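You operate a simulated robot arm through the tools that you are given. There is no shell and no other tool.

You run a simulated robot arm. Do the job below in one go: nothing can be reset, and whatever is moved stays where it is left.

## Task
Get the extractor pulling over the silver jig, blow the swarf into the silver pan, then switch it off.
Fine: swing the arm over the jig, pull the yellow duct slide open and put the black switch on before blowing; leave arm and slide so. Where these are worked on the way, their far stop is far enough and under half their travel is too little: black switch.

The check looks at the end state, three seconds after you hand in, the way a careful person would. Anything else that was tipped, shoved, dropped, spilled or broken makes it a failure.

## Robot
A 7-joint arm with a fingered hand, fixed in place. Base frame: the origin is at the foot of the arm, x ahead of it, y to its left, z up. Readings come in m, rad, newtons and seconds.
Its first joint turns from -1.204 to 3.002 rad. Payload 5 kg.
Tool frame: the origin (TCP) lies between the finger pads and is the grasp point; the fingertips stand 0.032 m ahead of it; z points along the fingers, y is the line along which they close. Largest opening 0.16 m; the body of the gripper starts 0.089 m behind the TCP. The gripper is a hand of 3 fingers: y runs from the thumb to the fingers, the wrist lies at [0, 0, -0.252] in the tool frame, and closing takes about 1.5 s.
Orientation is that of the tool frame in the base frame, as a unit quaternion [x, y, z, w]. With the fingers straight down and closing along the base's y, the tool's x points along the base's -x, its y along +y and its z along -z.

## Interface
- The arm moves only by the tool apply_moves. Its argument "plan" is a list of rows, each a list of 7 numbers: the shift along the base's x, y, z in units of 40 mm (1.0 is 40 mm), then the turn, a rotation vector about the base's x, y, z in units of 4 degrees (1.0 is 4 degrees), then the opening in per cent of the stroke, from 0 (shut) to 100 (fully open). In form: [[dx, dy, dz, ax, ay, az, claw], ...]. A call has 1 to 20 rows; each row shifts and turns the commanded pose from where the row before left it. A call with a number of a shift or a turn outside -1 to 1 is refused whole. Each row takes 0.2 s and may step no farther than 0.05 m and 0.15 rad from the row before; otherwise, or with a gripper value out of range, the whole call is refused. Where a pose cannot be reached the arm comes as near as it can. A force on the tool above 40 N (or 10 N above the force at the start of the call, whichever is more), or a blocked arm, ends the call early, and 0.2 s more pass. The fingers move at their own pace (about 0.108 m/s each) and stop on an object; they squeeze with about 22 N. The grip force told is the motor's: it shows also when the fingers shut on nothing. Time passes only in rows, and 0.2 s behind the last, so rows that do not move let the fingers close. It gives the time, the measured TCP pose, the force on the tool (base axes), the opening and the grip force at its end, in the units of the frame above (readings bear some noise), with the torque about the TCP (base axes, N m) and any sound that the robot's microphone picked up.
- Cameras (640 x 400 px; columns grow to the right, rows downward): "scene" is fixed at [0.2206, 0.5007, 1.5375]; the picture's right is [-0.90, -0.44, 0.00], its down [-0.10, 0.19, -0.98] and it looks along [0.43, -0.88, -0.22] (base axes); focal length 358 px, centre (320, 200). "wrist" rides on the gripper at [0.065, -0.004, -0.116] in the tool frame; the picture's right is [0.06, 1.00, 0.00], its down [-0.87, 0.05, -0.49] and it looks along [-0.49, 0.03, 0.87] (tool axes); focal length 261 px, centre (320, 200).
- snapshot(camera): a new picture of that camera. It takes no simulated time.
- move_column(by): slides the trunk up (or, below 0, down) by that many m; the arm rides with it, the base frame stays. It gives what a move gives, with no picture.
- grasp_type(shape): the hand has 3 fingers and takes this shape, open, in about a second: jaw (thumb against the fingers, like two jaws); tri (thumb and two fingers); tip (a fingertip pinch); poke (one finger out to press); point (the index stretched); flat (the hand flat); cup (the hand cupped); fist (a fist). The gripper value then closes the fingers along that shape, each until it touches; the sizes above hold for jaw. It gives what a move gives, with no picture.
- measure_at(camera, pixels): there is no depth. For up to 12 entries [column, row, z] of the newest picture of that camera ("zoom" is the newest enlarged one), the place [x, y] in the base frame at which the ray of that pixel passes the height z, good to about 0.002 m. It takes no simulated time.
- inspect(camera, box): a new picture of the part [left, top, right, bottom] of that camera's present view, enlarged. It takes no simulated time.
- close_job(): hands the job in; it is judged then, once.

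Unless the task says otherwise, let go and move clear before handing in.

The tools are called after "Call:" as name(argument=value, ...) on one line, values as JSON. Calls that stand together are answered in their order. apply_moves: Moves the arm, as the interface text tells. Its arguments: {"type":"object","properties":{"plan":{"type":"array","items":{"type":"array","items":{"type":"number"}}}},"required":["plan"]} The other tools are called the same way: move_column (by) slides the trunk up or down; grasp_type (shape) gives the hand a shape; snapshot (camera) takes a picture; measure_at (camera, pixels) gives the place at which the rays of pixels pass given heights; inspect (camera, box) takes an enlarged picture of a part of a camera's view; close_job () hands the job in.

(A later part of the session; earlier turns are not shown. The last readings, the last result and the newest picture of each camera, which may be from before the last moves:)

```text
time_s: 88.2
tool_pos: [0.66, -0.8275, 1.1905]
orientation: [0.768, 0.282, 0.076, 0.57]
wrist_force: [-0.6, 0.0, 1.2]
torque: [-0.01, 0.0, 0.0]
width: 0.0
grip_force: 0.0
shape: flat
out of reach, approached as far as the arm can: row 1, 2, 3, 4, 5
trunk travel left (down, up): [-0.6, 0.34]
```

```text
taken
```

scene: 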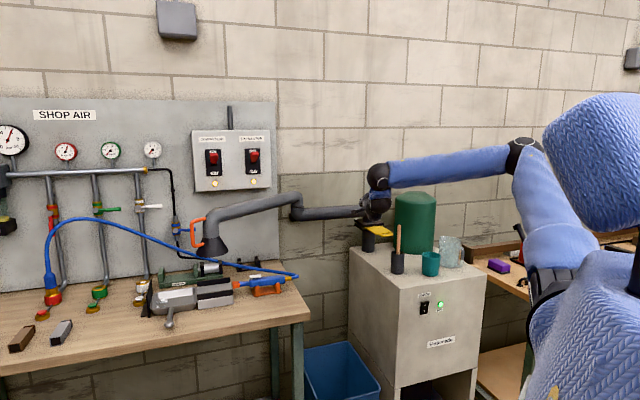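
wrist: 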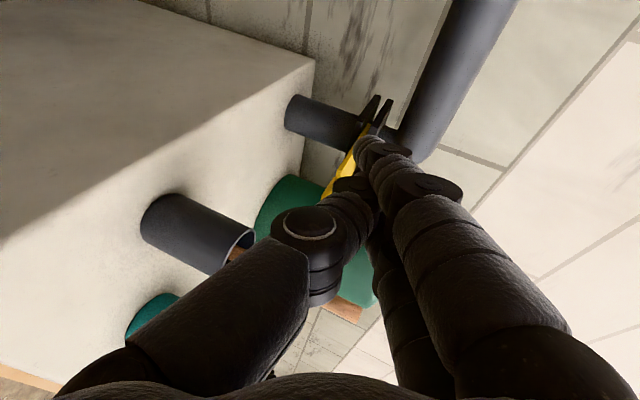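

The hand rises but will not come back with this orientation. I'll pitch the fingers down here, well above the slide, to bring the wrist away from its limit.

Call:
apply_moves(plan=[[0, 0, 0.2, 0.883, 0.469, 0, 0], [0, 0, 0.2, 0.883, 0.469, 0, 0], [0, 0, 0.2, 0.883, 0.469, 0, 0], [0, 0.1, 0.2, 0.883, 0.469, 0, 0], [0, 0.2, 0.2, 0.883, 0.469, 0, 0], [0, 0.3, 0.2, 0.883, 0.469, 0, 0], [0, 0.4, 0.2, 0.883, 0.469, 0, 0]])

Call:
snapshot(camera="scene")

```text
time_s: 89.8
tool_pos: [0.6593, -0.7868, 1.2462]
orientation: [0.877, 0.317, 0.042, 0.358]
wrist_force: [0.1, 0.8, -0.6]
torque: [0.01, 0.02, -0.03]
width: 0.0002
grip_force: 0.0
shape: flat
trunk travel left (down, up): [-0.6, 0.34]
```

```text
taken
```

scene: 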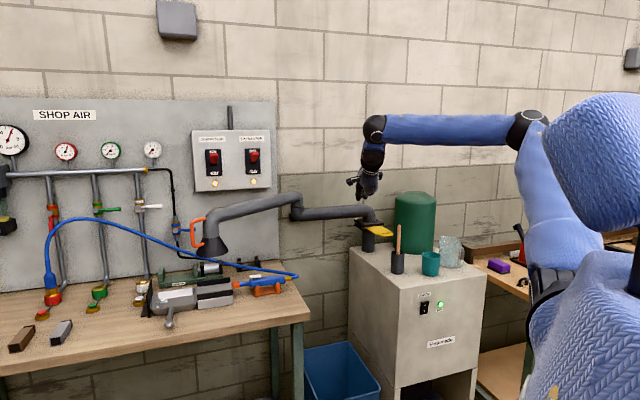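

Pitching down freed the wrist. I'll now come back to in front of the cabinet at this height.

Call:
apply_moves(plan=[[-0.5, 0.7, 0.1, 0, 0, 0, 0], [-0.6, 0.75, 0.1, 0, 0, 0, 0], [-0.6, 0.75, 0, 0, 0, 0, 0], [-0.6, 0.75, 0, 0, 0, 0, 0], [-0.6, 0.75, 0, 0, 0, 0, 0]])

Call:
snapshot(camera="scene")

```text
time_s: 91.0
tool_pos: [0.5456, -0.6934, 1.2827]
orientation: [0.876, 0.324, 0.043, 0.354]
wrist_force: [0.0, 0.8, 0.3]
torque: [-0.04, -0.03, 0.01]
width: 0.0
grip_force: 0.0
shape: flat
out of reach, approached as far as the arm can: row 3, 4, 5
trunk travel left (down, up): [-0.6, 0.34]
```

```text
taken
```

scene: 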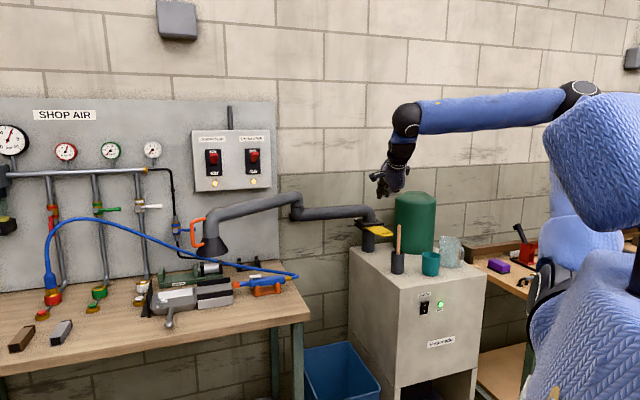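

The upper arm is near upright here, so the height is the limit. I'll lower the trunk another 0.2 m; below the hand (u ≈ -0.1, left of the cabinet) is free space.

Call:
move_column(by=-0.2)

Call:
snapshot(camera="scene")

Call:
snapshot(camera="wrist")

```text
time_s: 93.2
tool_pos: [0.5469, -0.6941, 1.0813]
orientation: [0.876, 0.324, 0.043, 0.354]
wrist_force: [0.1, -0.1, -0.3]
torque: [-0.04, -0.02, -0.02]
width: 0.0
grip_force: 0.0
shape: flat
trunk travel left (down, up): [-0.4, 0.54]
```

```text
taken
```

scene: 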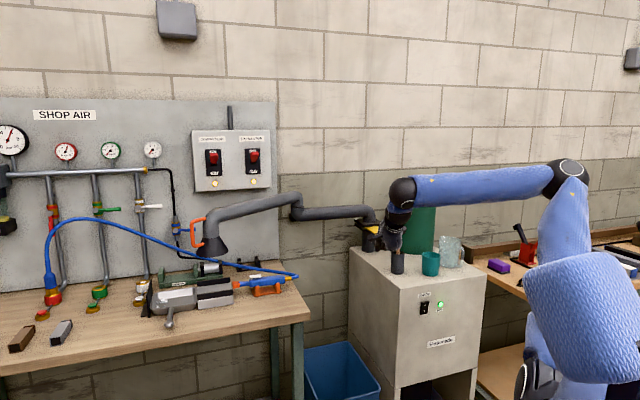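

```text
taken
```

wrist: 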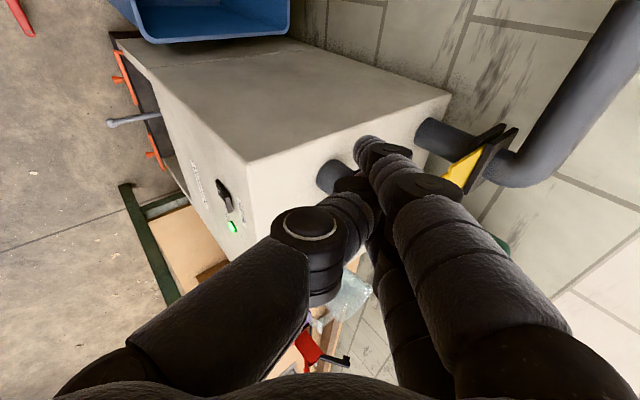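

The hand is at (0.547,-0.694,1.081) over the gap left of the cabinet. I'll test drawing back and down in small steps here where there is free space.

Call:
apply_moves(plan=[[-0.3, 0.3, -0.7, 0, 0, 0, 0], [-0.3, 0.3, -0.7, 0, 0, 0, 0], [-0.3, 0.3, -0.7, 0, 0, 0, 0], [-0.3, 0.3, -0.7, 0, 0, 0, 0]])

Call:
snapshot(camera="scene")

```text
time_s: 94.2
tool_pos: [0.4961, -0.7233, 1.0009]
orientation: [0.875, 0.329, 0.043, 0.352]
wrist_force: [-0.2, 0.0, -0.1]
torque: [0.02, -0.01, -0.01]
width: 0.0
grip_force: 0.1
shape: flat
out of reach, approached as far as the arm can: row 1, 2, 3, 4
trunk travel left (down, up): [-0.4, 0.54]
```

```text
taken
```

scene: 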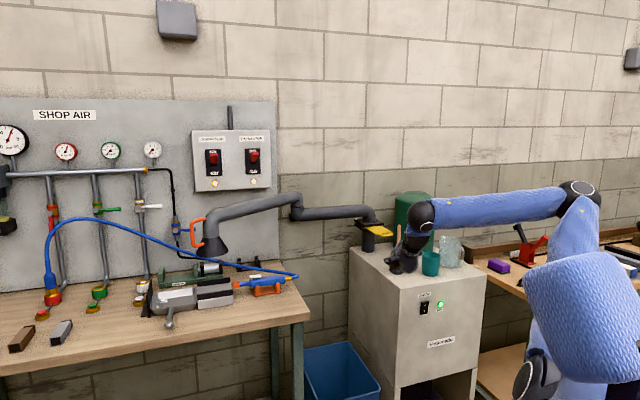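

The elbow now sits on the right so the arm resists drawing back; moving sideways (-x) with the tool yawed to about -80° should suit it. I'll do that at this height, in front of the cabinet's edge.

Call:
apply_moves(plan=[[-0.5, 0, 0, 0, 0, -1, 0], [-0.6, 0, 0, 0, 0, -1, 0]])

Call:
snapshot(camera="wrist")

Call:
inspect(camera="scene", box=[360, 200, 480, 290])

```text
time_s: 94.8
tool_pos: [0.4459, -0.7729, 1.0203]
orientation: [0.896, 0.268, 0.019, 0.354]
wrist_force: [-0.2, -0.5, -0.2]
torque: [-0.02, -0.02, -0.03]
width: 0.0
grip_force: 0.1
shape: flat
out of reach, approached as far as the arm can: row 1, 2
trunk travel left (down, up): [-0.4, 0.54]
```

```text
taken
```

wrist: 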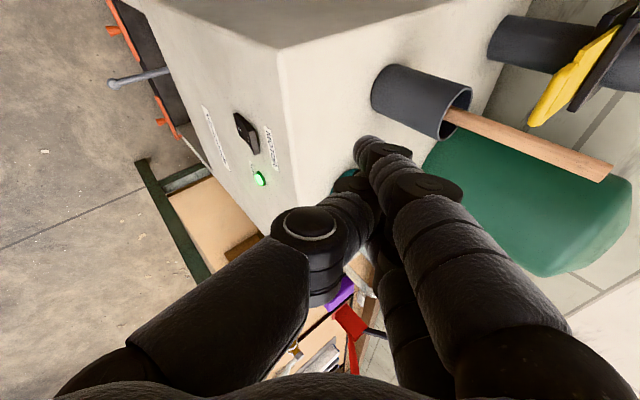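

```text
4.44 times, centred on (420, 245) of scene
```

zoom: 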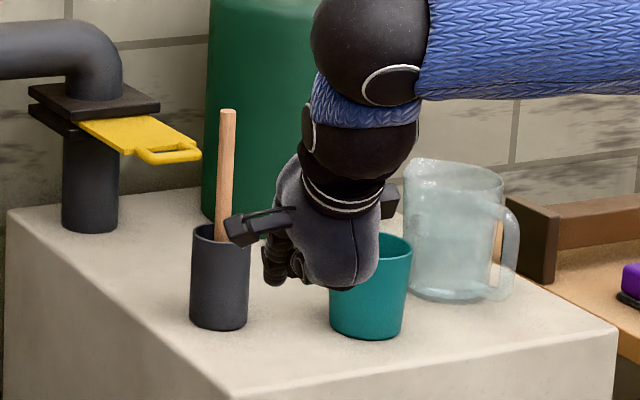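

The hand hovers over the cabinet's front edge and is still limited, so I'll back out left to the open gap and re-straighten the wrist there with tool and forearm aligned.

Call:
apply_moves(plan=[[0.6, 0.5, 0.4, 0, 0, 0.8, 0], [0.8, 0.4, 0.4, 0, 0, 1, 0], [0.8, 0.4, 0.3, 0, 0, 1, 0], [0.8, 0.3, 0.3, 0, 0, 1, 0], [0.8, 0.3, 0.3, 0, 0, 1, 0]])

Call:
snapshot(camera="scene")

```text
time_s: 96.0
tool_pos: [0.5979, -0.6959, 1.0901]
orientation: [0.84, 0.408, 0.077, 0.349]
wrist_force: [0.0, 0.1, 0.6]
torque: [0.06, 0.01, 0.01]
width: 0.0001
grip_force: 0.1
shape: flat
trunk travel left (down, up): [-0.4, 0.54]
```

```text
taken
```

scene: 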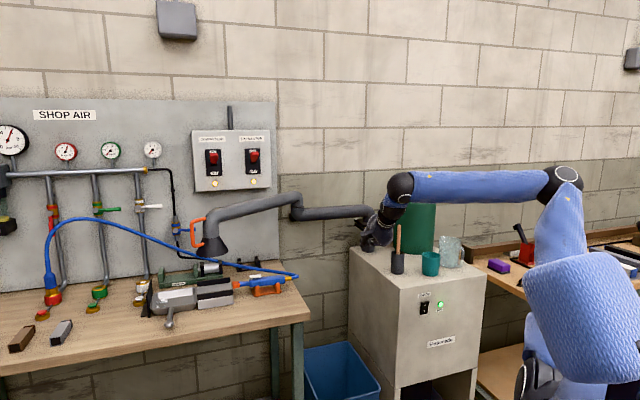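

Now the tool (az -52°, el -48°) and forearm (az about -42°) are nearly aligned. I'll align them fully and pitch the hand up through straight while drifting outward over the gap.

Call:
apply_moves(plan=[[0.2, 0, 0, 0, 0, 1, 0], [0.2, 0, 0, 0, 0, 1, 0], [0.2, -0.05, 0, -0.669, -0.743, 0.3, 0], [0.25, -0.1, 0, -0.669, -0.743, 0, 0], [0.25, -0.1, 0, -0.669, -0.743, 0, 0], [0.25, -0.1, 0, -0.669, -0.743, 0, 0], [0.25, -0.1, 0, -0.669, -0.743, 0, 0], [0.25, -0.1, 0, -0.669, -0.743, 0, 0], [0.25, -0.1, 0, -0.669, -0.743, 0, 0], [0.25, -0.1, 0, -0.669, -0.743, 0, 0]])

Call:
snapshot(camera="scene")

```text
time_s: 98.2
tool_pos: [0.6904, -0.7263, 1.088]
orientation: [0.689, 0.404, 0.178, 0.575]
wrist_force: [-0.1, 0.6, 0.6]
torque: [0.02, 0.04, 0.04]
width: 0.0
grip_force: 0.1
shape: flat
trunk travel left (down, up): [-0.4, 0.54]
```

```text
taken
```

scene: 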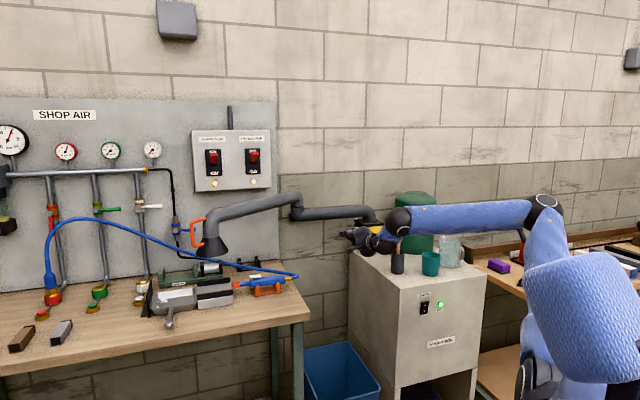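

The wrist has passed smoothly through straight (az -42°, el -16°, no limit flags). I'll draw back and down out of the gap in small steps.

Call:
apply_moves(plan=[[-0.6, 0.4, -0.5, 0, 0, 0, 0], [-0.6, 0.4, -0.5, 0, 0, 0, 0], [-0.6, 0.4, -0.5, 0, 0, -0.5, 0]])

Call:
snapshot(camera="scene")

```text
time_s: 99.0
tool_pos: [0.619, -0.6778, 1.0296]
orientation: [0.696, 0.393, 0.167, 0.577]
wrist_force: [-0.5, 0.5, 0.1]
torque: [-0.01, -0.05, 0.02]
width: 0.0001
grip_force: 0.1
shape: flat
trunk travel left (down, up): [-0.4, 0.54]
```

```text
taken
```

scene: 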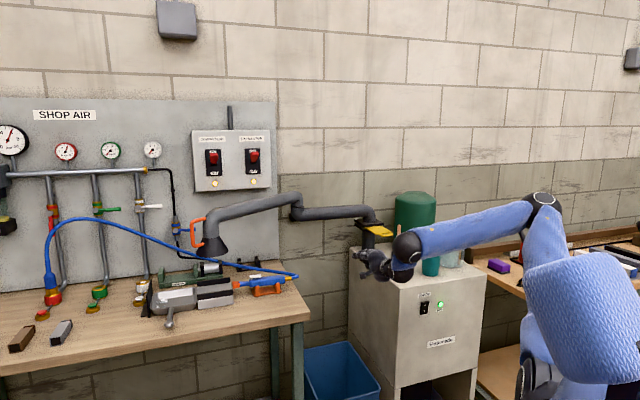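

That worked with no limit. I'll continue drawing back and down.

Call:
apply_moves(plan=[[-0.6, 0.4, -0.5, 0, 0, -0.5, 0], [-0.6, 0.35, -0.5, 0, 0, -0.5, 0], [-0.6, 0.3, -0.5, 0, 0, -0.5, 0]])

Call:
snapshot(camera="scene")

```text
time_s: 99.8
tool_pos: [0.5475, -0.7249, 0.9829]
orientation: [0.713, 0.363, 0.143, 0.582]
wrist_force: [0.0, -0.5, -0.3]
torque: [-0.03, -0.02, 0.04]
width: 0.0
grip_force: 0.0
shape: flat
out of reach, approached as far as the arm can: row 1, 2, 3
trunk travel left (down, up): [-0.4, 0.54]
```

```text
taken
```

scene: 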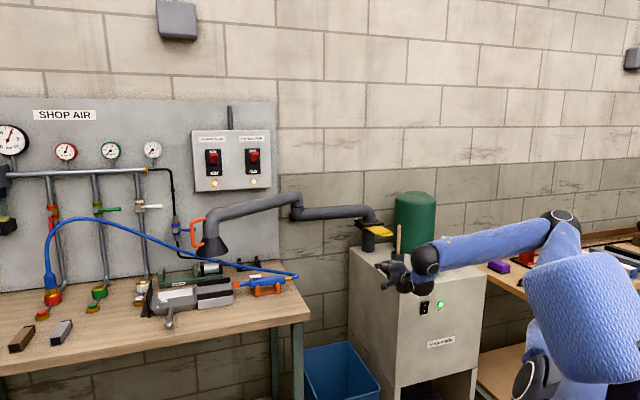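

Drawing back is limited when the wrist is high relative to the shoulder. I'll raise the trunk 0.2 m again (as in the earlier good approach) and then lower with the arm.

Call:
move_column(by=0.2)

Call:
apply_moves(plan=[[0, 0.1, -0.7, 0, 0, 0, 0], [0, 0.2, -0.8, 0, 0, 0, 0], [-0.1, 0.3, -0.8, 0, 0, 0, 0]])

Call:
snapshot(camera="scene")

```text
time_s: 102.0
tool_pos: [0.548, -0.7251, 1.1836]
orientation: [0.714, 0.363, 0.142, 0.582]
wrist_force: [0.4, 0.1, -0.4]
torque: [0.0, 0.01, 0.02]
width: 0.0001
grip_force: 0.0
shape: flat
trunk travel left (down, up): [-0.6, 0.34]
```

```text
time_s: 102.8
tool_pos: [0.5404, -0.7279, 1.0926]
orientation: [0.713, 0.365, 0.146, 0.581]
wrist_force: [-0.3, -0.9, 0.0]
torque: [0.03, -0.01, 0.0]
width: 0.0
grip_force: 0.0
shape: flat
out of reach, approached as far as the arm can: row 1, 2, 3
trunk travel left (down, up): [-0.6, 0.34]
```

```text
taken
```

scene: 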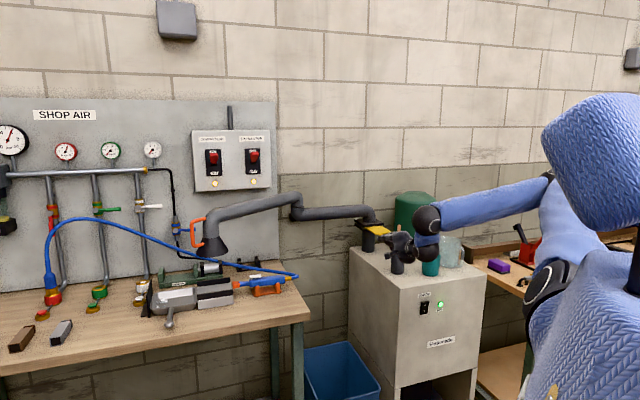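

The elbow sits on the right and pins the first joint; pointing the tool further right should swing the elbow over to the left. I'll yaw right in place, clear above the cabinet, and watch.

Call:
apply_moves(plan=[[0, 0, 0.1, 0, 0, -1, 0], [0, 0, 0.1, 0, 0, -1, 0], [0, 0, 0, 0, 0, -1, 0], [0, 0, 0, 0, 0, -1, 0]])

Call:
snapshot(camera="scene")

```text
time_s: 103.8
tool_pos: [0.537, -0.7902, 1.1005]
orientation: [0.736, 0.319, 0.108, 0.588]
wrist_force: [-0.5, 0.5, -0.3]
torque: [0.03, 0.02, 0.02]
width: 0.0
grip_force: 0.0
shape: flat
out of reach, approached as far as the arm can: row 1, 2, 3, 4
trunk travel left (down, up): [-0.6, 0.34]
```

```text
taken
```

scene: 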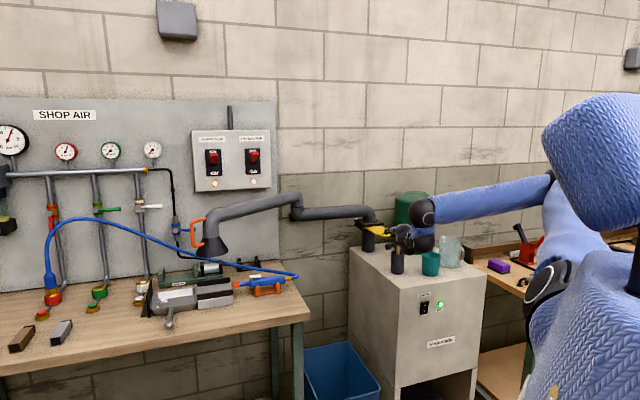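

The yaw is refused although tool and forearm are in line, which points to the roll joint being at its limit. I'll rise a little and roll the hand back (camera toward underneath) to test that.

Call:
apply_moves(plan=[[0, 0.1, 0.5, -0.534, 0.797, 0.28, 0], [0, 0.1, 0.5, -0.534, 0.797, 0.28, 0], [0, 0.1, 0.4, -0.534, 0.797, 0.28, 0], [0, 0.1, 0.2, -0.534, 0.797, 0.28, 0], [0, 0.1, 0.2, -0.534, 0.797, 0.28, 0]])

Call:
apply_moves(plan=[[-0.1, 0.3, 0, -0.534, 0.797, 0.28, 0], [-0.1, 0.4, 0, -0.534, 0.797, 0.28, 0], [-0.1, 0.4, 0, -0.534, 0.797, 0.28, 0], [-0.1, 0.4, 0, -0.534, 0.797, 0.28, 0]])

```text
time_s: 105.0
tool_pos: [0.536, -0.7705, 1.173]
orientation: [0.669, 0.441, 0.003, 0.599]
wrist_force: [0.5, 0.0, 0.7]
torque: [0.0, 0.02, 0.02]
width: 0.0
grip_force: 0.1
shape: flat
trunk travel left (down, up): [-0.6, 0.34]
```

```text
time_s: 106.0
tool_pos: [0.523, -0.7093, 1.1729]
orientation: [0.6, 0.53, -0.081, 0.593]
wrist_force: [0.0, 0.8, 0.9]
torque: [-0.01, 0.03, -0.05]
width: 0.0
grip_force: 0.1
shape: flat
trunk travel left (down, up): [-0.6, 0.34]
```

Rolling the hand freed the arm: it now draws back without limits. I'll continue back and down in front of the cabinet.

Call:
apply_moves(plan=[[-0.4, 0.4, -0.7, 0, 0, 0, 0], [-0.4, 0.4, -0.7, 0, 0, 0, 0], [-0.3, 0.2, -0.8, 0, 0, 0, 0]])

Call:
snapshot(camera="scene")

```text
time_s: 106.8
tool_pos: [0.4945, -0.7252, 1.106]
orientation: [0.6, 0.536, -0.077, 0.589]
wrist_force: [0.5, -0.2, -0.7]
torque: [0.0, 0.03, 0.0]
width: 0.0002
grip_force: 0.0
shape: flat
out of reach, approached as far as the arm can: row 1, 2, 3
trunk travel left (down, up): [-0.6, 0.34]
```

```text
taken
```

scene: 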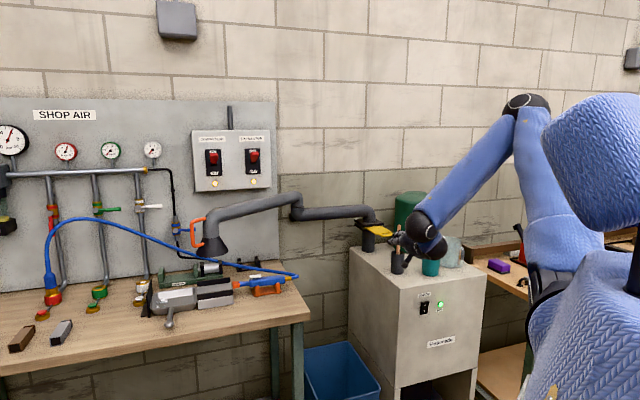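

The elbow is now high and to the left, a better posture. I'll move sideways (-x) with a little more yaw to bring the tip in front of the cabinet face.

Call:
apply_moves(plan=[[-0.5, 0, -0.2, 0, 0, -1, 0], [-0.5, 0, -0.2, 0, 0, -1, 0], [-0.5, 0, -0.2, 0, 0, -0.5, 0]])

Call:
snapshot(camera="scene")

Call:
snapshot(camera="wrist")

```text
time_s: 107.5
tool_pos: [0.4129, -0.7836, 1.1247]
orientation: [0.645, 0.481, -0.128, 0.58]
wrist_force: [0.3, 0.1, -0.1]
torque: [0.0, 0.03, 0.02]
width: 0.0
grip_force: 0.1
shape: flat
out of reach, approached as far as the arm can: row 1, 2, 3
trunk travel left (down, up): [-0.6, 0.34]
```

```text
taken
```

scene: 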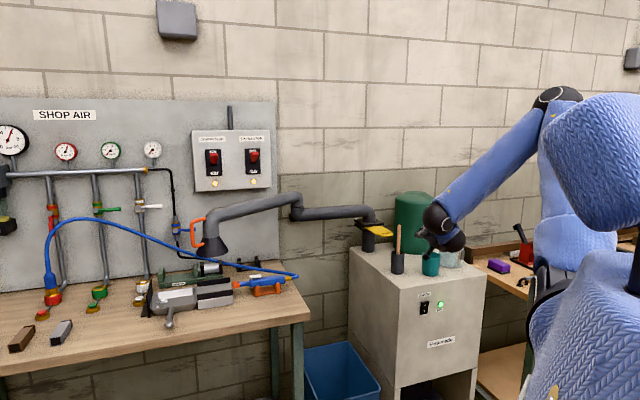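

```text
taken
```

wrist: 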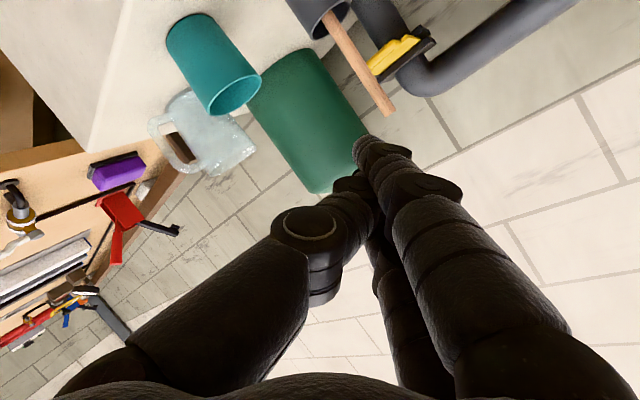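

The hand hovers above the cabinet top; I must not go down here. I'll return left to the open gap between cabinet and bench, descend there, and then come round in front of the cabinet face at switch height.

Call:
apply_moves(plan=[[0.7, 0.2, 0.2, 0, 0, 0.5, 0], [0.85, 0.3, 0.1, 0, 0, 0.7, 0], [0.85, 0.3, 0.05, 0, 0, 0.7, 0], [0.85, 0.3, 0.05, 0, 0, 0.7, 0], [0.85, 0.3, 0, 0, 0, 0.7, 0], [0.85, 0.3, 0, 0, 0, 0.7, 0], [0.85, 0.3, 0, 0, 0, 0, 0]])

Call:
snapshot(camera="scene")

Call:
snapshot(camera="wrist")

```text
time_s: 109.2
tool_pos: [0.6475, -0.7026, 1.1405]
orientation: [0.573, 0.56, -0.05, 0.596]
wrist_force: [0.5, 0.5, -0.5]
torque: [0.02, -0.02, -0.04]
width: 0.0003
grip_force: 0.2
shape: flat
trunk travel left (down, up): [-0.6, 0.34]
```

```text
taken
```

scene: 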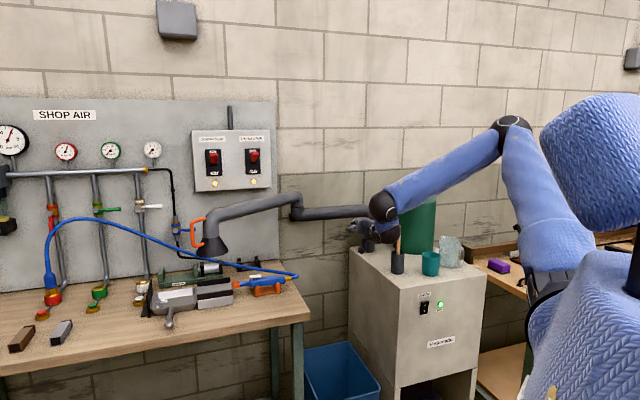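

```text
taken
```

wrist: 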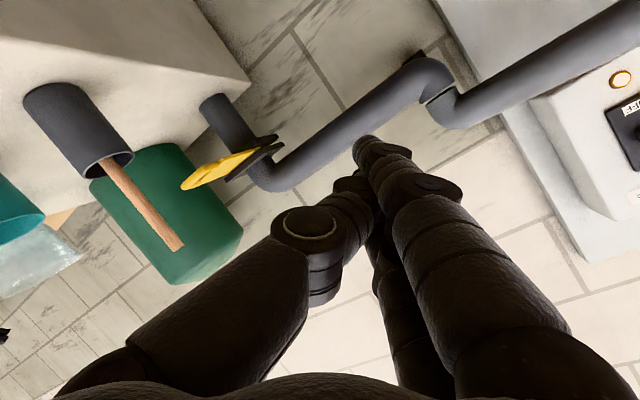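

The hand is over the open gap with no limits met. I'll descend here to about z 0.87, drawing back slightly.

Call:
apply_moves(plan=[[-0.1, 0.1, -0.9, 0, 0, 0, 0], [-0.2, 0.15, -0.95, 0, 0, 0, 0], [-0.2, 0.15, -0.95, 0, 0, 0, 0], [-0.2, 0.15, -0.95, 0, 0, 0, 0]])

Call:
snapshot(camera="scene")

```text
time_s: 110.2
tool_pos: [0.6246, -0.704, 0.9936]
orientation: [0.572, 0.564, -0.045, 0.594]
wrist_force: [0.6, -0.1, 0.3]
torque: [0.02, -0.01, -0.06]
width: 0.0
grip_force: 0.0
shape: flat
out of reach, approached as far as the arm can: row 3, 4
trunk travel left (down, up): [-0.6, 0.34]
```

```text
taken
```

scene: 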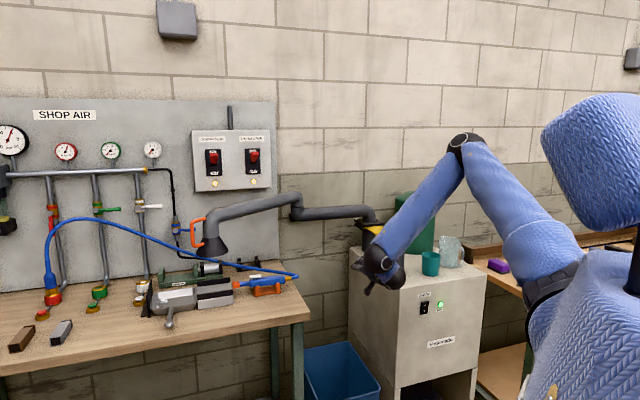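

The bend-up of the wrist (about 45°) was the limit this time. I'll pitch the tool down to about 40°, which suits the steep forearm, while staying in the gap.

Call:
apply_moves(plan=[[0, 0.05, 0, 0.763, 0.647, 0, 0], [0, 0.05, 0, 0.763, 0.647, 0, 0], [0, 0.1, 0, 0.763, 0.647, 0, 0], [0, 0.1, 0, 0.763, 0.647, 0, 0], [-0.1, 0.1, 0, 0.763, 0.647, 0, 0], [-0.1, 0.1, 0, 0.763, 0.647, 0, 0]])

Call:
apply_moves(plan=[[-0.5, 0.3, -0.3, 0, 0, 0, 0], [-0.5, 0.3, -0.3, 0, 0, 0, 0], [-0.5, 0.3, -0.3, 0, 0, 0, 0]])

Call:
snapshot(camera="scene")

Call:
snapshot(camera="wrist")

```text
time_s: 111.5
tool_pos: [0.6164, -0.6822, 0.9965]
orientation: [0.648, 0.637, -0.036, 0.416]
wrist_force: [-0.4, 0.3, 0.0]
torque: [-0.02, 0.03, 0.01]
width: 0.0
grip_force: 0.0
shape: flat
trunk travel left (down, up): [-0.6, 0.34]
```

```text
time_s: 112.3
tool_pos: [0.5584, -0.644, 0.9607]
orientation: [0.649, 0.635, -0.036, 0.417]
wrist_force: [-0.5, -0.4, 0.5]
torque: [-0.02, -0.04, -0.01]
width: 0.0002
grip_force: 0.0
shape: flat
trunk travel left (down, up): [-0.6, 0.34]
```

```text
taken
```

scene: 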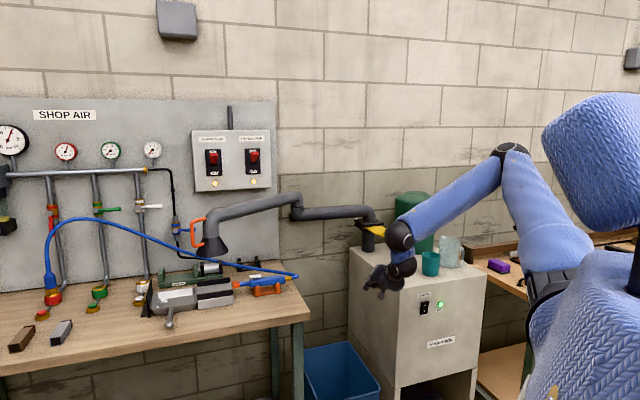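

```text
taken
```

wrist: 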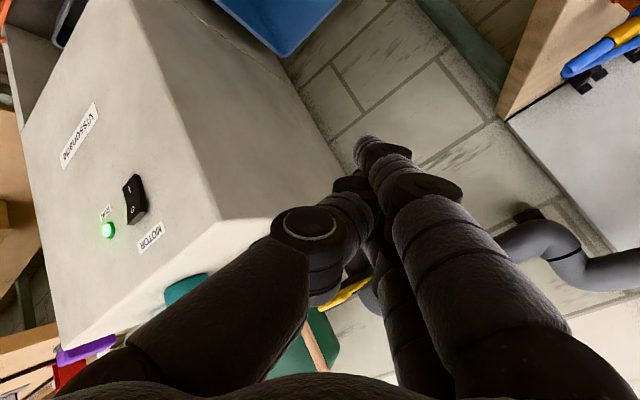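

The tool is now at az -51°, el -40° in front of the gap with no limits. I'll slide across in front of the cabinet face toward the switch, yawing right.

Call:
apply_moves(plan=[[-0.7, -0.1, -0.5, 0, 0, -0.8, 0], [-0.8, -0.3, -0.6, 0, 0, -0.8, 0], [-0.8, -0.4, -0.6, 0, 0, -0.8, 0]])

Call:
snapshot(camera="scene")

Call:
snapshot(camera="wrist")

```text
time_s: 113.2
tool_pos: [0.4648, -0.6778, 0.8911]
orientation: [0.699, 0.579, -0.07, 0.413]
wrist_force: [0.3, 0.2, -0.1]
torque: [0.01, 0.02, -0.01]
width: 0.0
grip_force: 0.1
shape: flat
trunk travel left (down, up): [-0.6, 0.34]
```

```text
taken
```

scene: 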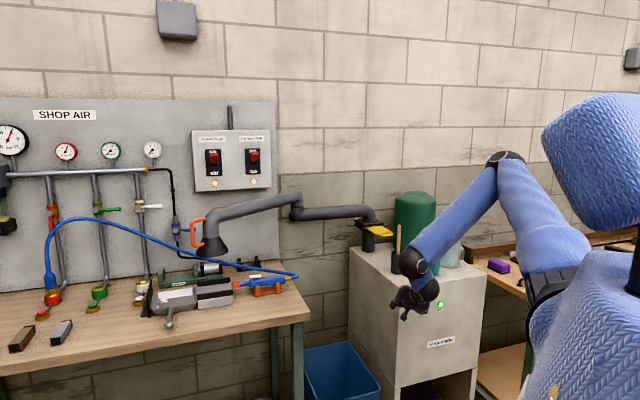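

```text
taken
```

wrist: 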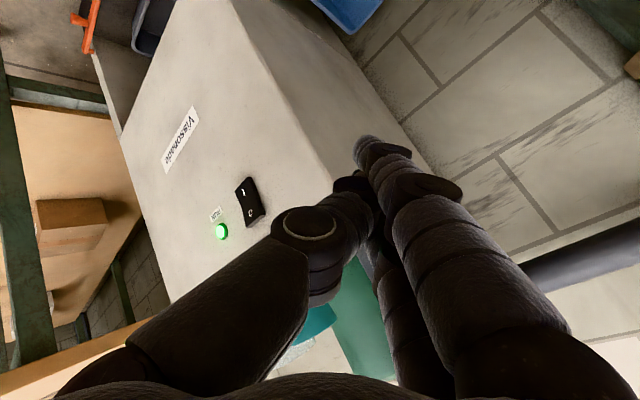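

The switch and lit RUN lamp show at wrist (248,200). Finger 2 (upper right) leads toward the panel by about 1 cm, so I'll use it on the O end; moving to a 4 cm standoff.

Call:
apply_moves(plan=[[-0.65, -0.5, -0.43, 0, 0, -0.4, 0], [-0.65, -0.5, -0.43, 0, 0, -0.4, 0], [-0.65, -0.5, -0.43, 0, 0, -0.4, 0], [-0.5, -0.5, -0.35, 0, 0, -0.3, 0]])

Call:
snapshot(camera="wrist")

Call:
inspect(camera="scene", box=[390, 260, 470, 330])

```text
time_s: 114.2
tool_pos: [0.3676, -0.7562, 0.8261]
orientation: [0.728, 0.542, -0.092, 0.408]
wrist_force: [-0.5, -0.4, 0.1]
torque: [-0.01, 0.01, 0.0]
width: 0.0
grip_force: 0.2
shape: flat
trunk travel left (down, up): [-0.6, 0.34]
```

```text
taken
```

wrist: 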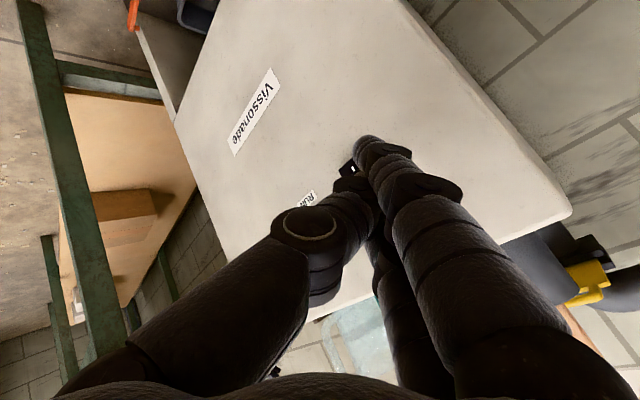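

```text
5.71 times, centred on (430, 295) of scene
```

zoom: 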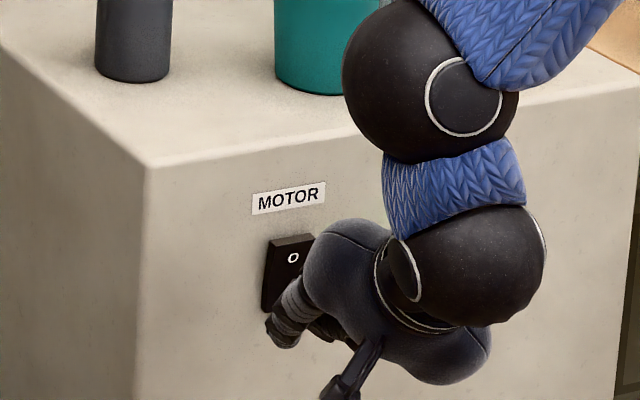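

Finger 1's tip matches my estimate (scene 423,319), so finger 2 should be 4 cm in front of the O end. I'll shift 1.2 cm right and push along the normal in 1 cm steps.

Call:
apply_moves(plan=[[-0.21, -0.21, -0.05, 0, 0, 0, 0], [0.177, -0.177, 0, 0, 0, 0, 0], [0.177, -0.177, 0, 0, 0, 0, 0], [0.177, -0.177, 0, 0, 0, 0, 0]])

Call:
inspect(camera="scene", box=[390, 260, 470, 330])

Call:
inspect(camera="wrist", box=[260, 80, 460, 220])

```text
time_s: 115.2
tool_pos: [0.3798, -0.7854, 0.8244]
orientation: [0.728, 0.543, -0.092, 0.408]
wrist_force: [0.0, 0.3, -0.3]
torque: [0.01, -0.03, 0.0]
width: 0.0001
grip_force: 0.1
shape: flat
trunk travel left (down, up): [-0.6, 0.34]
```

```text
5.71 times, centred on (430, 295) of scene
```

zoom: 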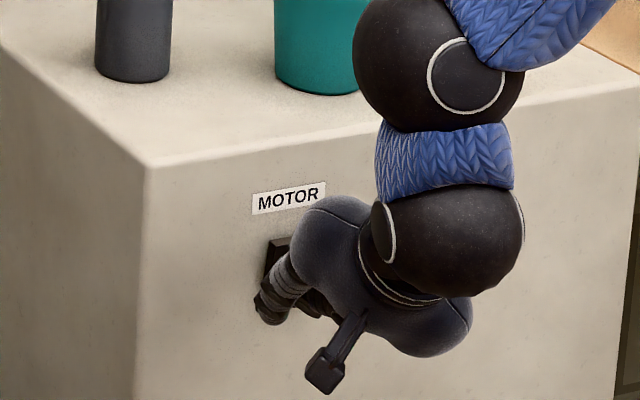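

```text
2.86 times, centred on (360, 150) of wrist
```

zoom: 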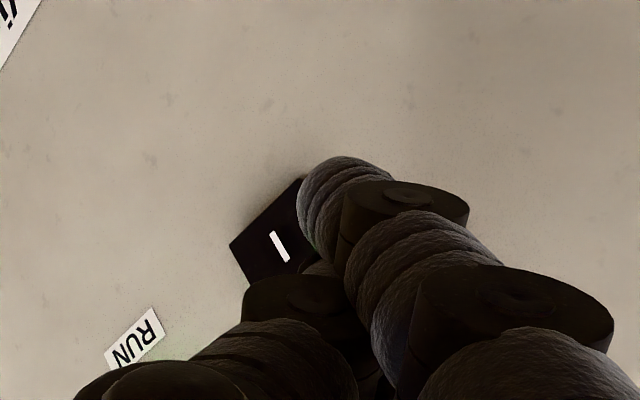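

The tip should land just below the O mark, so I'll raise 5 mm and keep pushing in 1 cm steps until contact.

Call:
apply_moves(plan=[[0.1, -0.1, 0.14, 0, 0, 0, 0], [0.15, -0.15, 0, 0, 0, 0, 0]])

Call:
inspect(camera="scene", box=[390, 260, 470, 330])

Call:
inspect(camera="wrist", box=[260, 80, 460, 220])

```text
time_s: 115.8
tool_pos: [0.3902, -0.7967, 0.83]
orientation: [0.728, 0.543, -0.093, 0.409]
wrist_force: [-0.1, -0.3, 0.2]
torque: [-0.02, 0.02, 0.01]
width: 0.0
grip_force: 0.1
shape: flat
trunk travel left (down, up): [-0.6, 0.34]
```

```text
5.71 times, centred on (430, 295) of scene
```

zoom: 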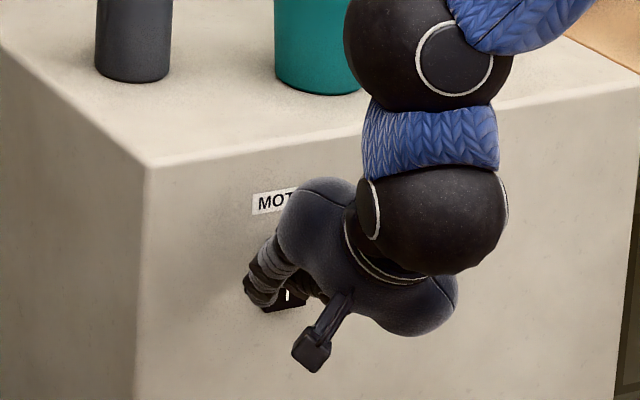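

```text
2.86 times, centred on (360, 150) of wrist
```

zoom: 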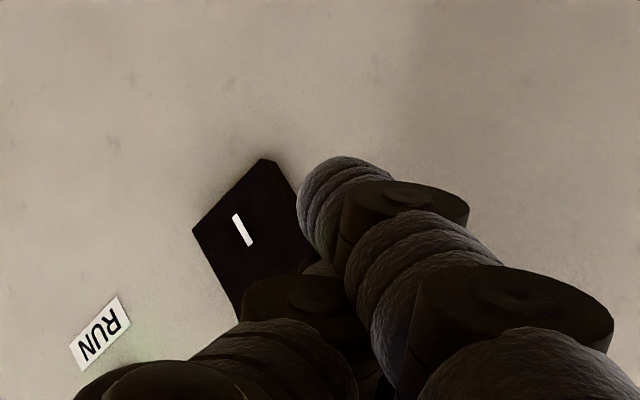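

No contact yet; the I mark is visible and finger 2 is heading for the O end. I'll push on.

Call:
apply_moves(plan=[[0.15, -0.15, 0, 0, 0, 0, 0], [0.15, -0.15, 0, 0, 0, 0, 0]])

Call:
inspect(camera="scene", box=[390, 260, 470, 330])

Call:
inspect(camera="wrist", box=[230, 80, 430, 220])

```text
time_s: 116.3
tool_pos: [0.4013, -0.8089, 0.8302]
orientation: [0.728, 0.543, -0.092, 0.408]
wrist_force: [-0.3, 0.0, -1.3]
torque: [-0.01, 0.0, 0.02]
width: 0.0
grip_force: 0.0
shape: flat
trunk travel left (down, up): [-0.6, 0.34]
```

```text
5.71 times, centred on (430, 295) of scene
```

zoom: 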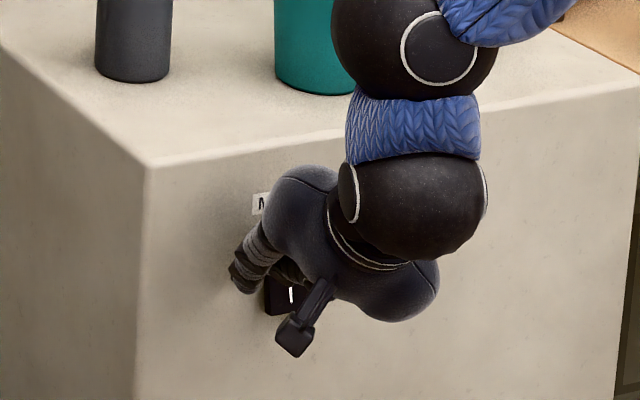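

```text
2.86 times, centred on (330, 150) of wrist
```

zoom: 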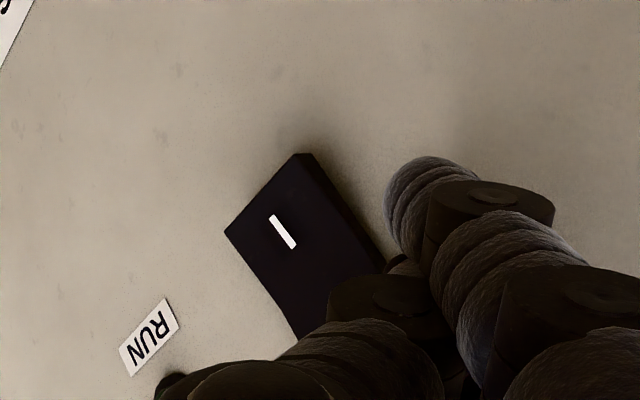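

Still no force; finger 2 seems to pass just above the rocker's top edge. I'll back off 2 cm, lower 1.3 cm, shift slightly right, and push again.

Call:
apply_moves(plan=[[-0.35, 0.35, 0, 0, 0, 0, 0], [-0.1, -0.1, -0.33, 0, 0, 0, 0], [0.2, -0.2, 0, 0, 0, 0, 0], [0.15, -0.15, 0, 0, 0, 0, 0]])

Call:
inspect(camera="scene", box=[390, 260, 470, 330])

Call:
inspect(camera="wrist", box=[230, 80, 430, 220])

```text
time_s: 117.3
tool_pos: [0.3973, -0.8108, 0.8174]
orientation: [0.728, 0.543, -0.092, 0.408]
wrist_force: [-4.3, 8.7, 1.6]
torque: [-0.05, -0.02, 0.02]
width: 0.0002
grip_force: 0.1
shape: flat
trunk travel left (down, up): [-0.6, 0.34]
```

```text
5.71 times, centred on (430, 295) of scene
```

zoom: 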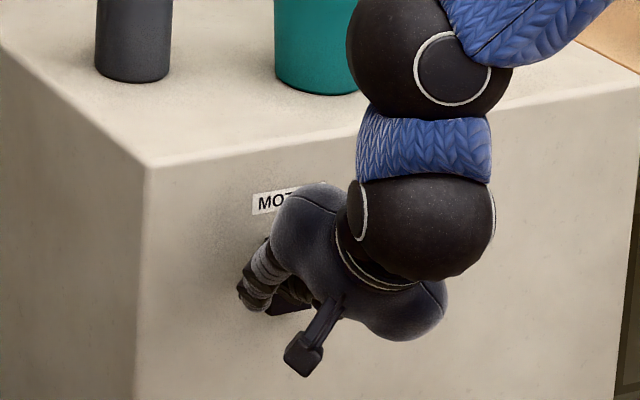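

```text
2.86 times, centred on (330, 150) of wrist
```

zoom: 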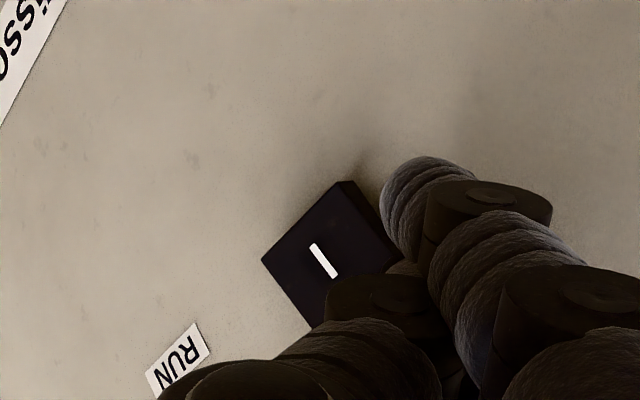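

Contact: about 10 N is pushing back along the normal. I'll press further.

Call:
apply_moves(plan=[[0.12, -0.12, 0, 0, 0, 0, 0], [0.12, -0.12, 0, 0, 0, 0, 0], [0.1, -0.1, 0, 0, 0, 0, 0]])

Call:
inspect(camera="wrist", box=[230, 80, 430, 220])

Call:
snapshot(camera="wrist")

Call:
inspect(camera="scene", box=[390, 260, 470, 330])

```text
time_s: 117.9
tool_pos: [0.4003, -0.8138, 0.8181]
orientation: [0.728, 0.544, -0.091, 0.406]
wrist_force: [-18.3, 24.3, 12.0]
torque: [-0.48, -0.24, -0.28]
width: 0.0
grip_force: 0.0
shape: flat
trunk travel left (down, up): [-0.6, 0.34]
stopped in row 2: the force on the tool passed its limit at 48 N (the readings are from after the stop); the commanded pose is now the measured one
```

```text
2.86 times, centred on (330, 150) of wrist
```

zoom: 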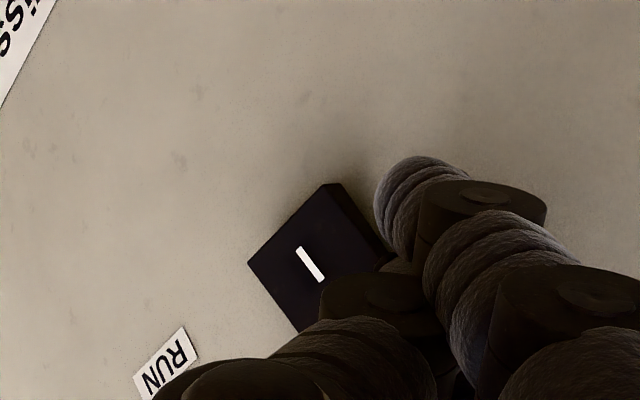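

```text
taken
```

wrist: 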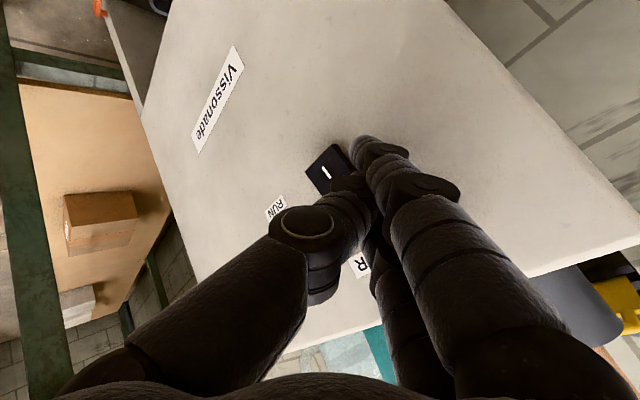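

```text
5.71 times, centred on (430, 295) of scene
```

zoom: 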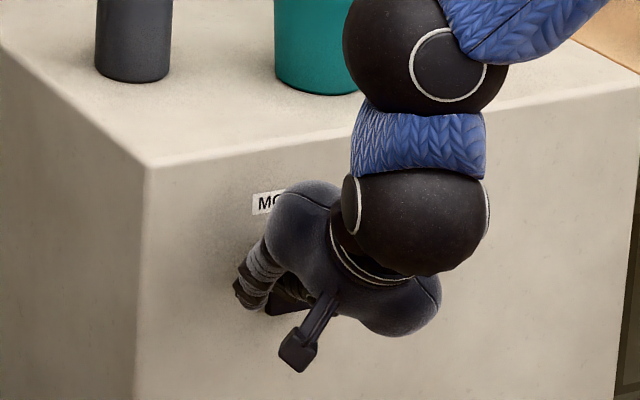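

The force limit was reached, and the I end looks raised now. I'll back straight off and check the lamp.

Call:
apply_moves(plan=[[-0.177, 0.177, 0, 0, 0, 0, 0], [-0.35, 0.35, 0, 0, 0, 0, 0], [-0.35, 0.35, 0, 0, 0, 0, 0], [-0.35, 0.35, 0, 0, 0, 0, 0]])

Call:
inspect(camera="scene", box=[390, 260, 470, 330])

Call:
snapshot(camera="wrist")

```text
time_s: 118.9
tool_pos: [0.3522, -0.7669, 0.8166]
orientation: [0.729, 0.544, -0.091, 0.406]
wrist_force: [-0.4, -0.5, -0.5]
torque: [0.0, 0.02, 0.04]
width: 0.0001
grip_force: 0.1
shape: flat
trunk travel left (down, up): [-0.6, 0.34]
```

```text
5.71 times, centred on (430, 295) of scene
```

zoom: 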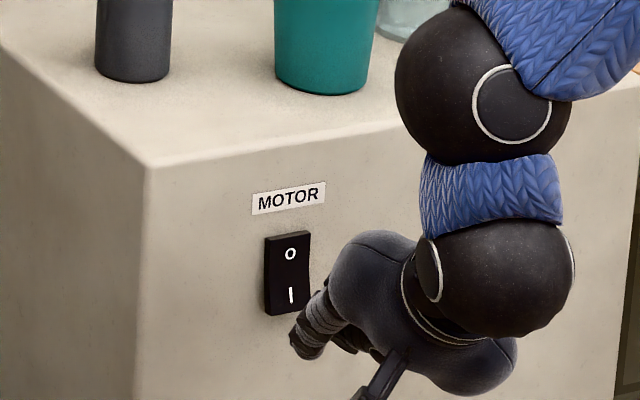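

```text
taken
```

wrist: 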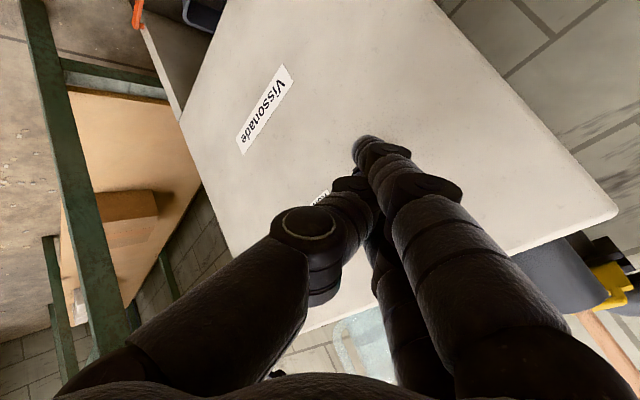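

The rocker looks back at O, but the RUN lamp is behind the hand. I'll slide back left along the reverse path to see it.

Call:
apply_moves(plan=[[0.5, 0.5, 0.35, 0, 0, 0.3, 0], [0.65, 0.5, 0.43, 0, 0, 0.4, 0], [0.65, 0.5, 0.43, 0, 0, 0.4, 0], [0.65, 0.5, 0.43, 0, 0, 0.4, 0]])

Call:
inspect(camera="scene", box=[390, 260, 470, 330])

Call:
snapshot(camera="wrist")

Call:
snapshot(camera="scene")

```text
time_s: 120.1
tool_pos: [0.4881, -0.6893, 0.9261]
orientation: [0.703, 0.556, -0.029, 0.443]
wrist_force: [-0.9, -0.4, -0.9]
torque: [0.02, 0.02, 0.03]
width: 0.0
grip_force: 0.1
shape: flat
trunk travel left (down, up): [-0.6, 0.34]
stopped in row 4: the arm was blocked; the commanded pose is now the measured one
```

```text
5.71 times, centred on (430, 295) of scene
```

zoom: 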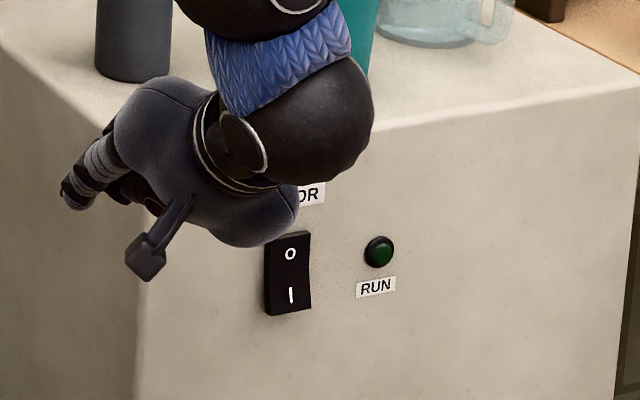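

```text
taken
```

wrist: 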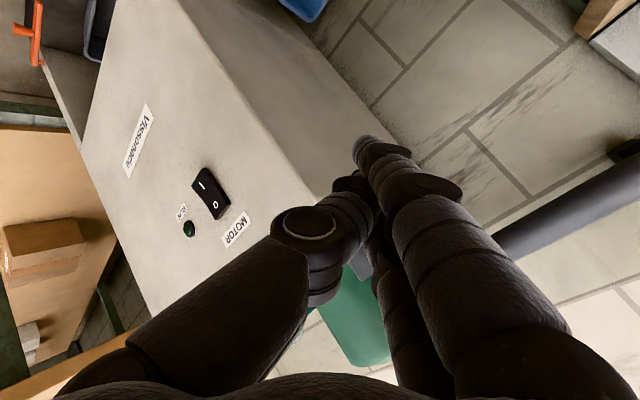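

```text
taken
```

scene: 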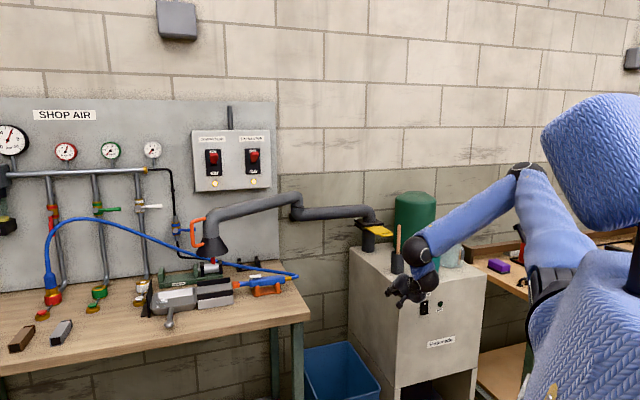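

The RUN lamp is dark and the rocker is at O, so the extractor is off. The arm reported "blocked" in the last row, so I'll check the cabinet top for any contact.

Call:
inspect(camera="scene", box=[350, 200, 490, 310])

Call:
inspect(camera="wrist", box=[280, 150, 480, 390])

```text
3.64 times, centred on (420, 255) of scene
```

zoom: 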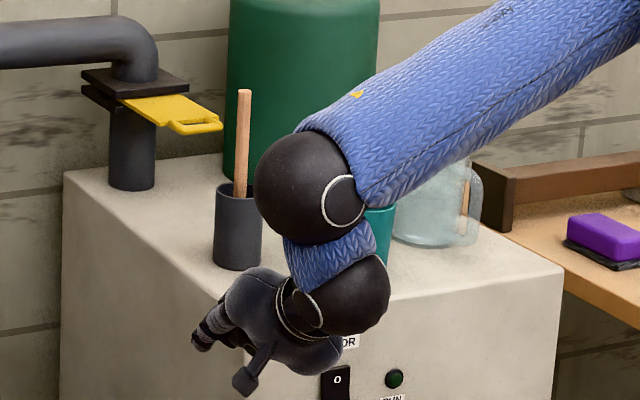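

```text
1.67 times, centred on (380, 270) of wrist
```

zoom: 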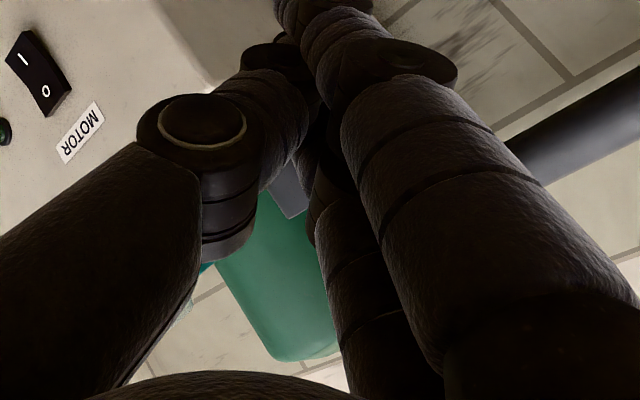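

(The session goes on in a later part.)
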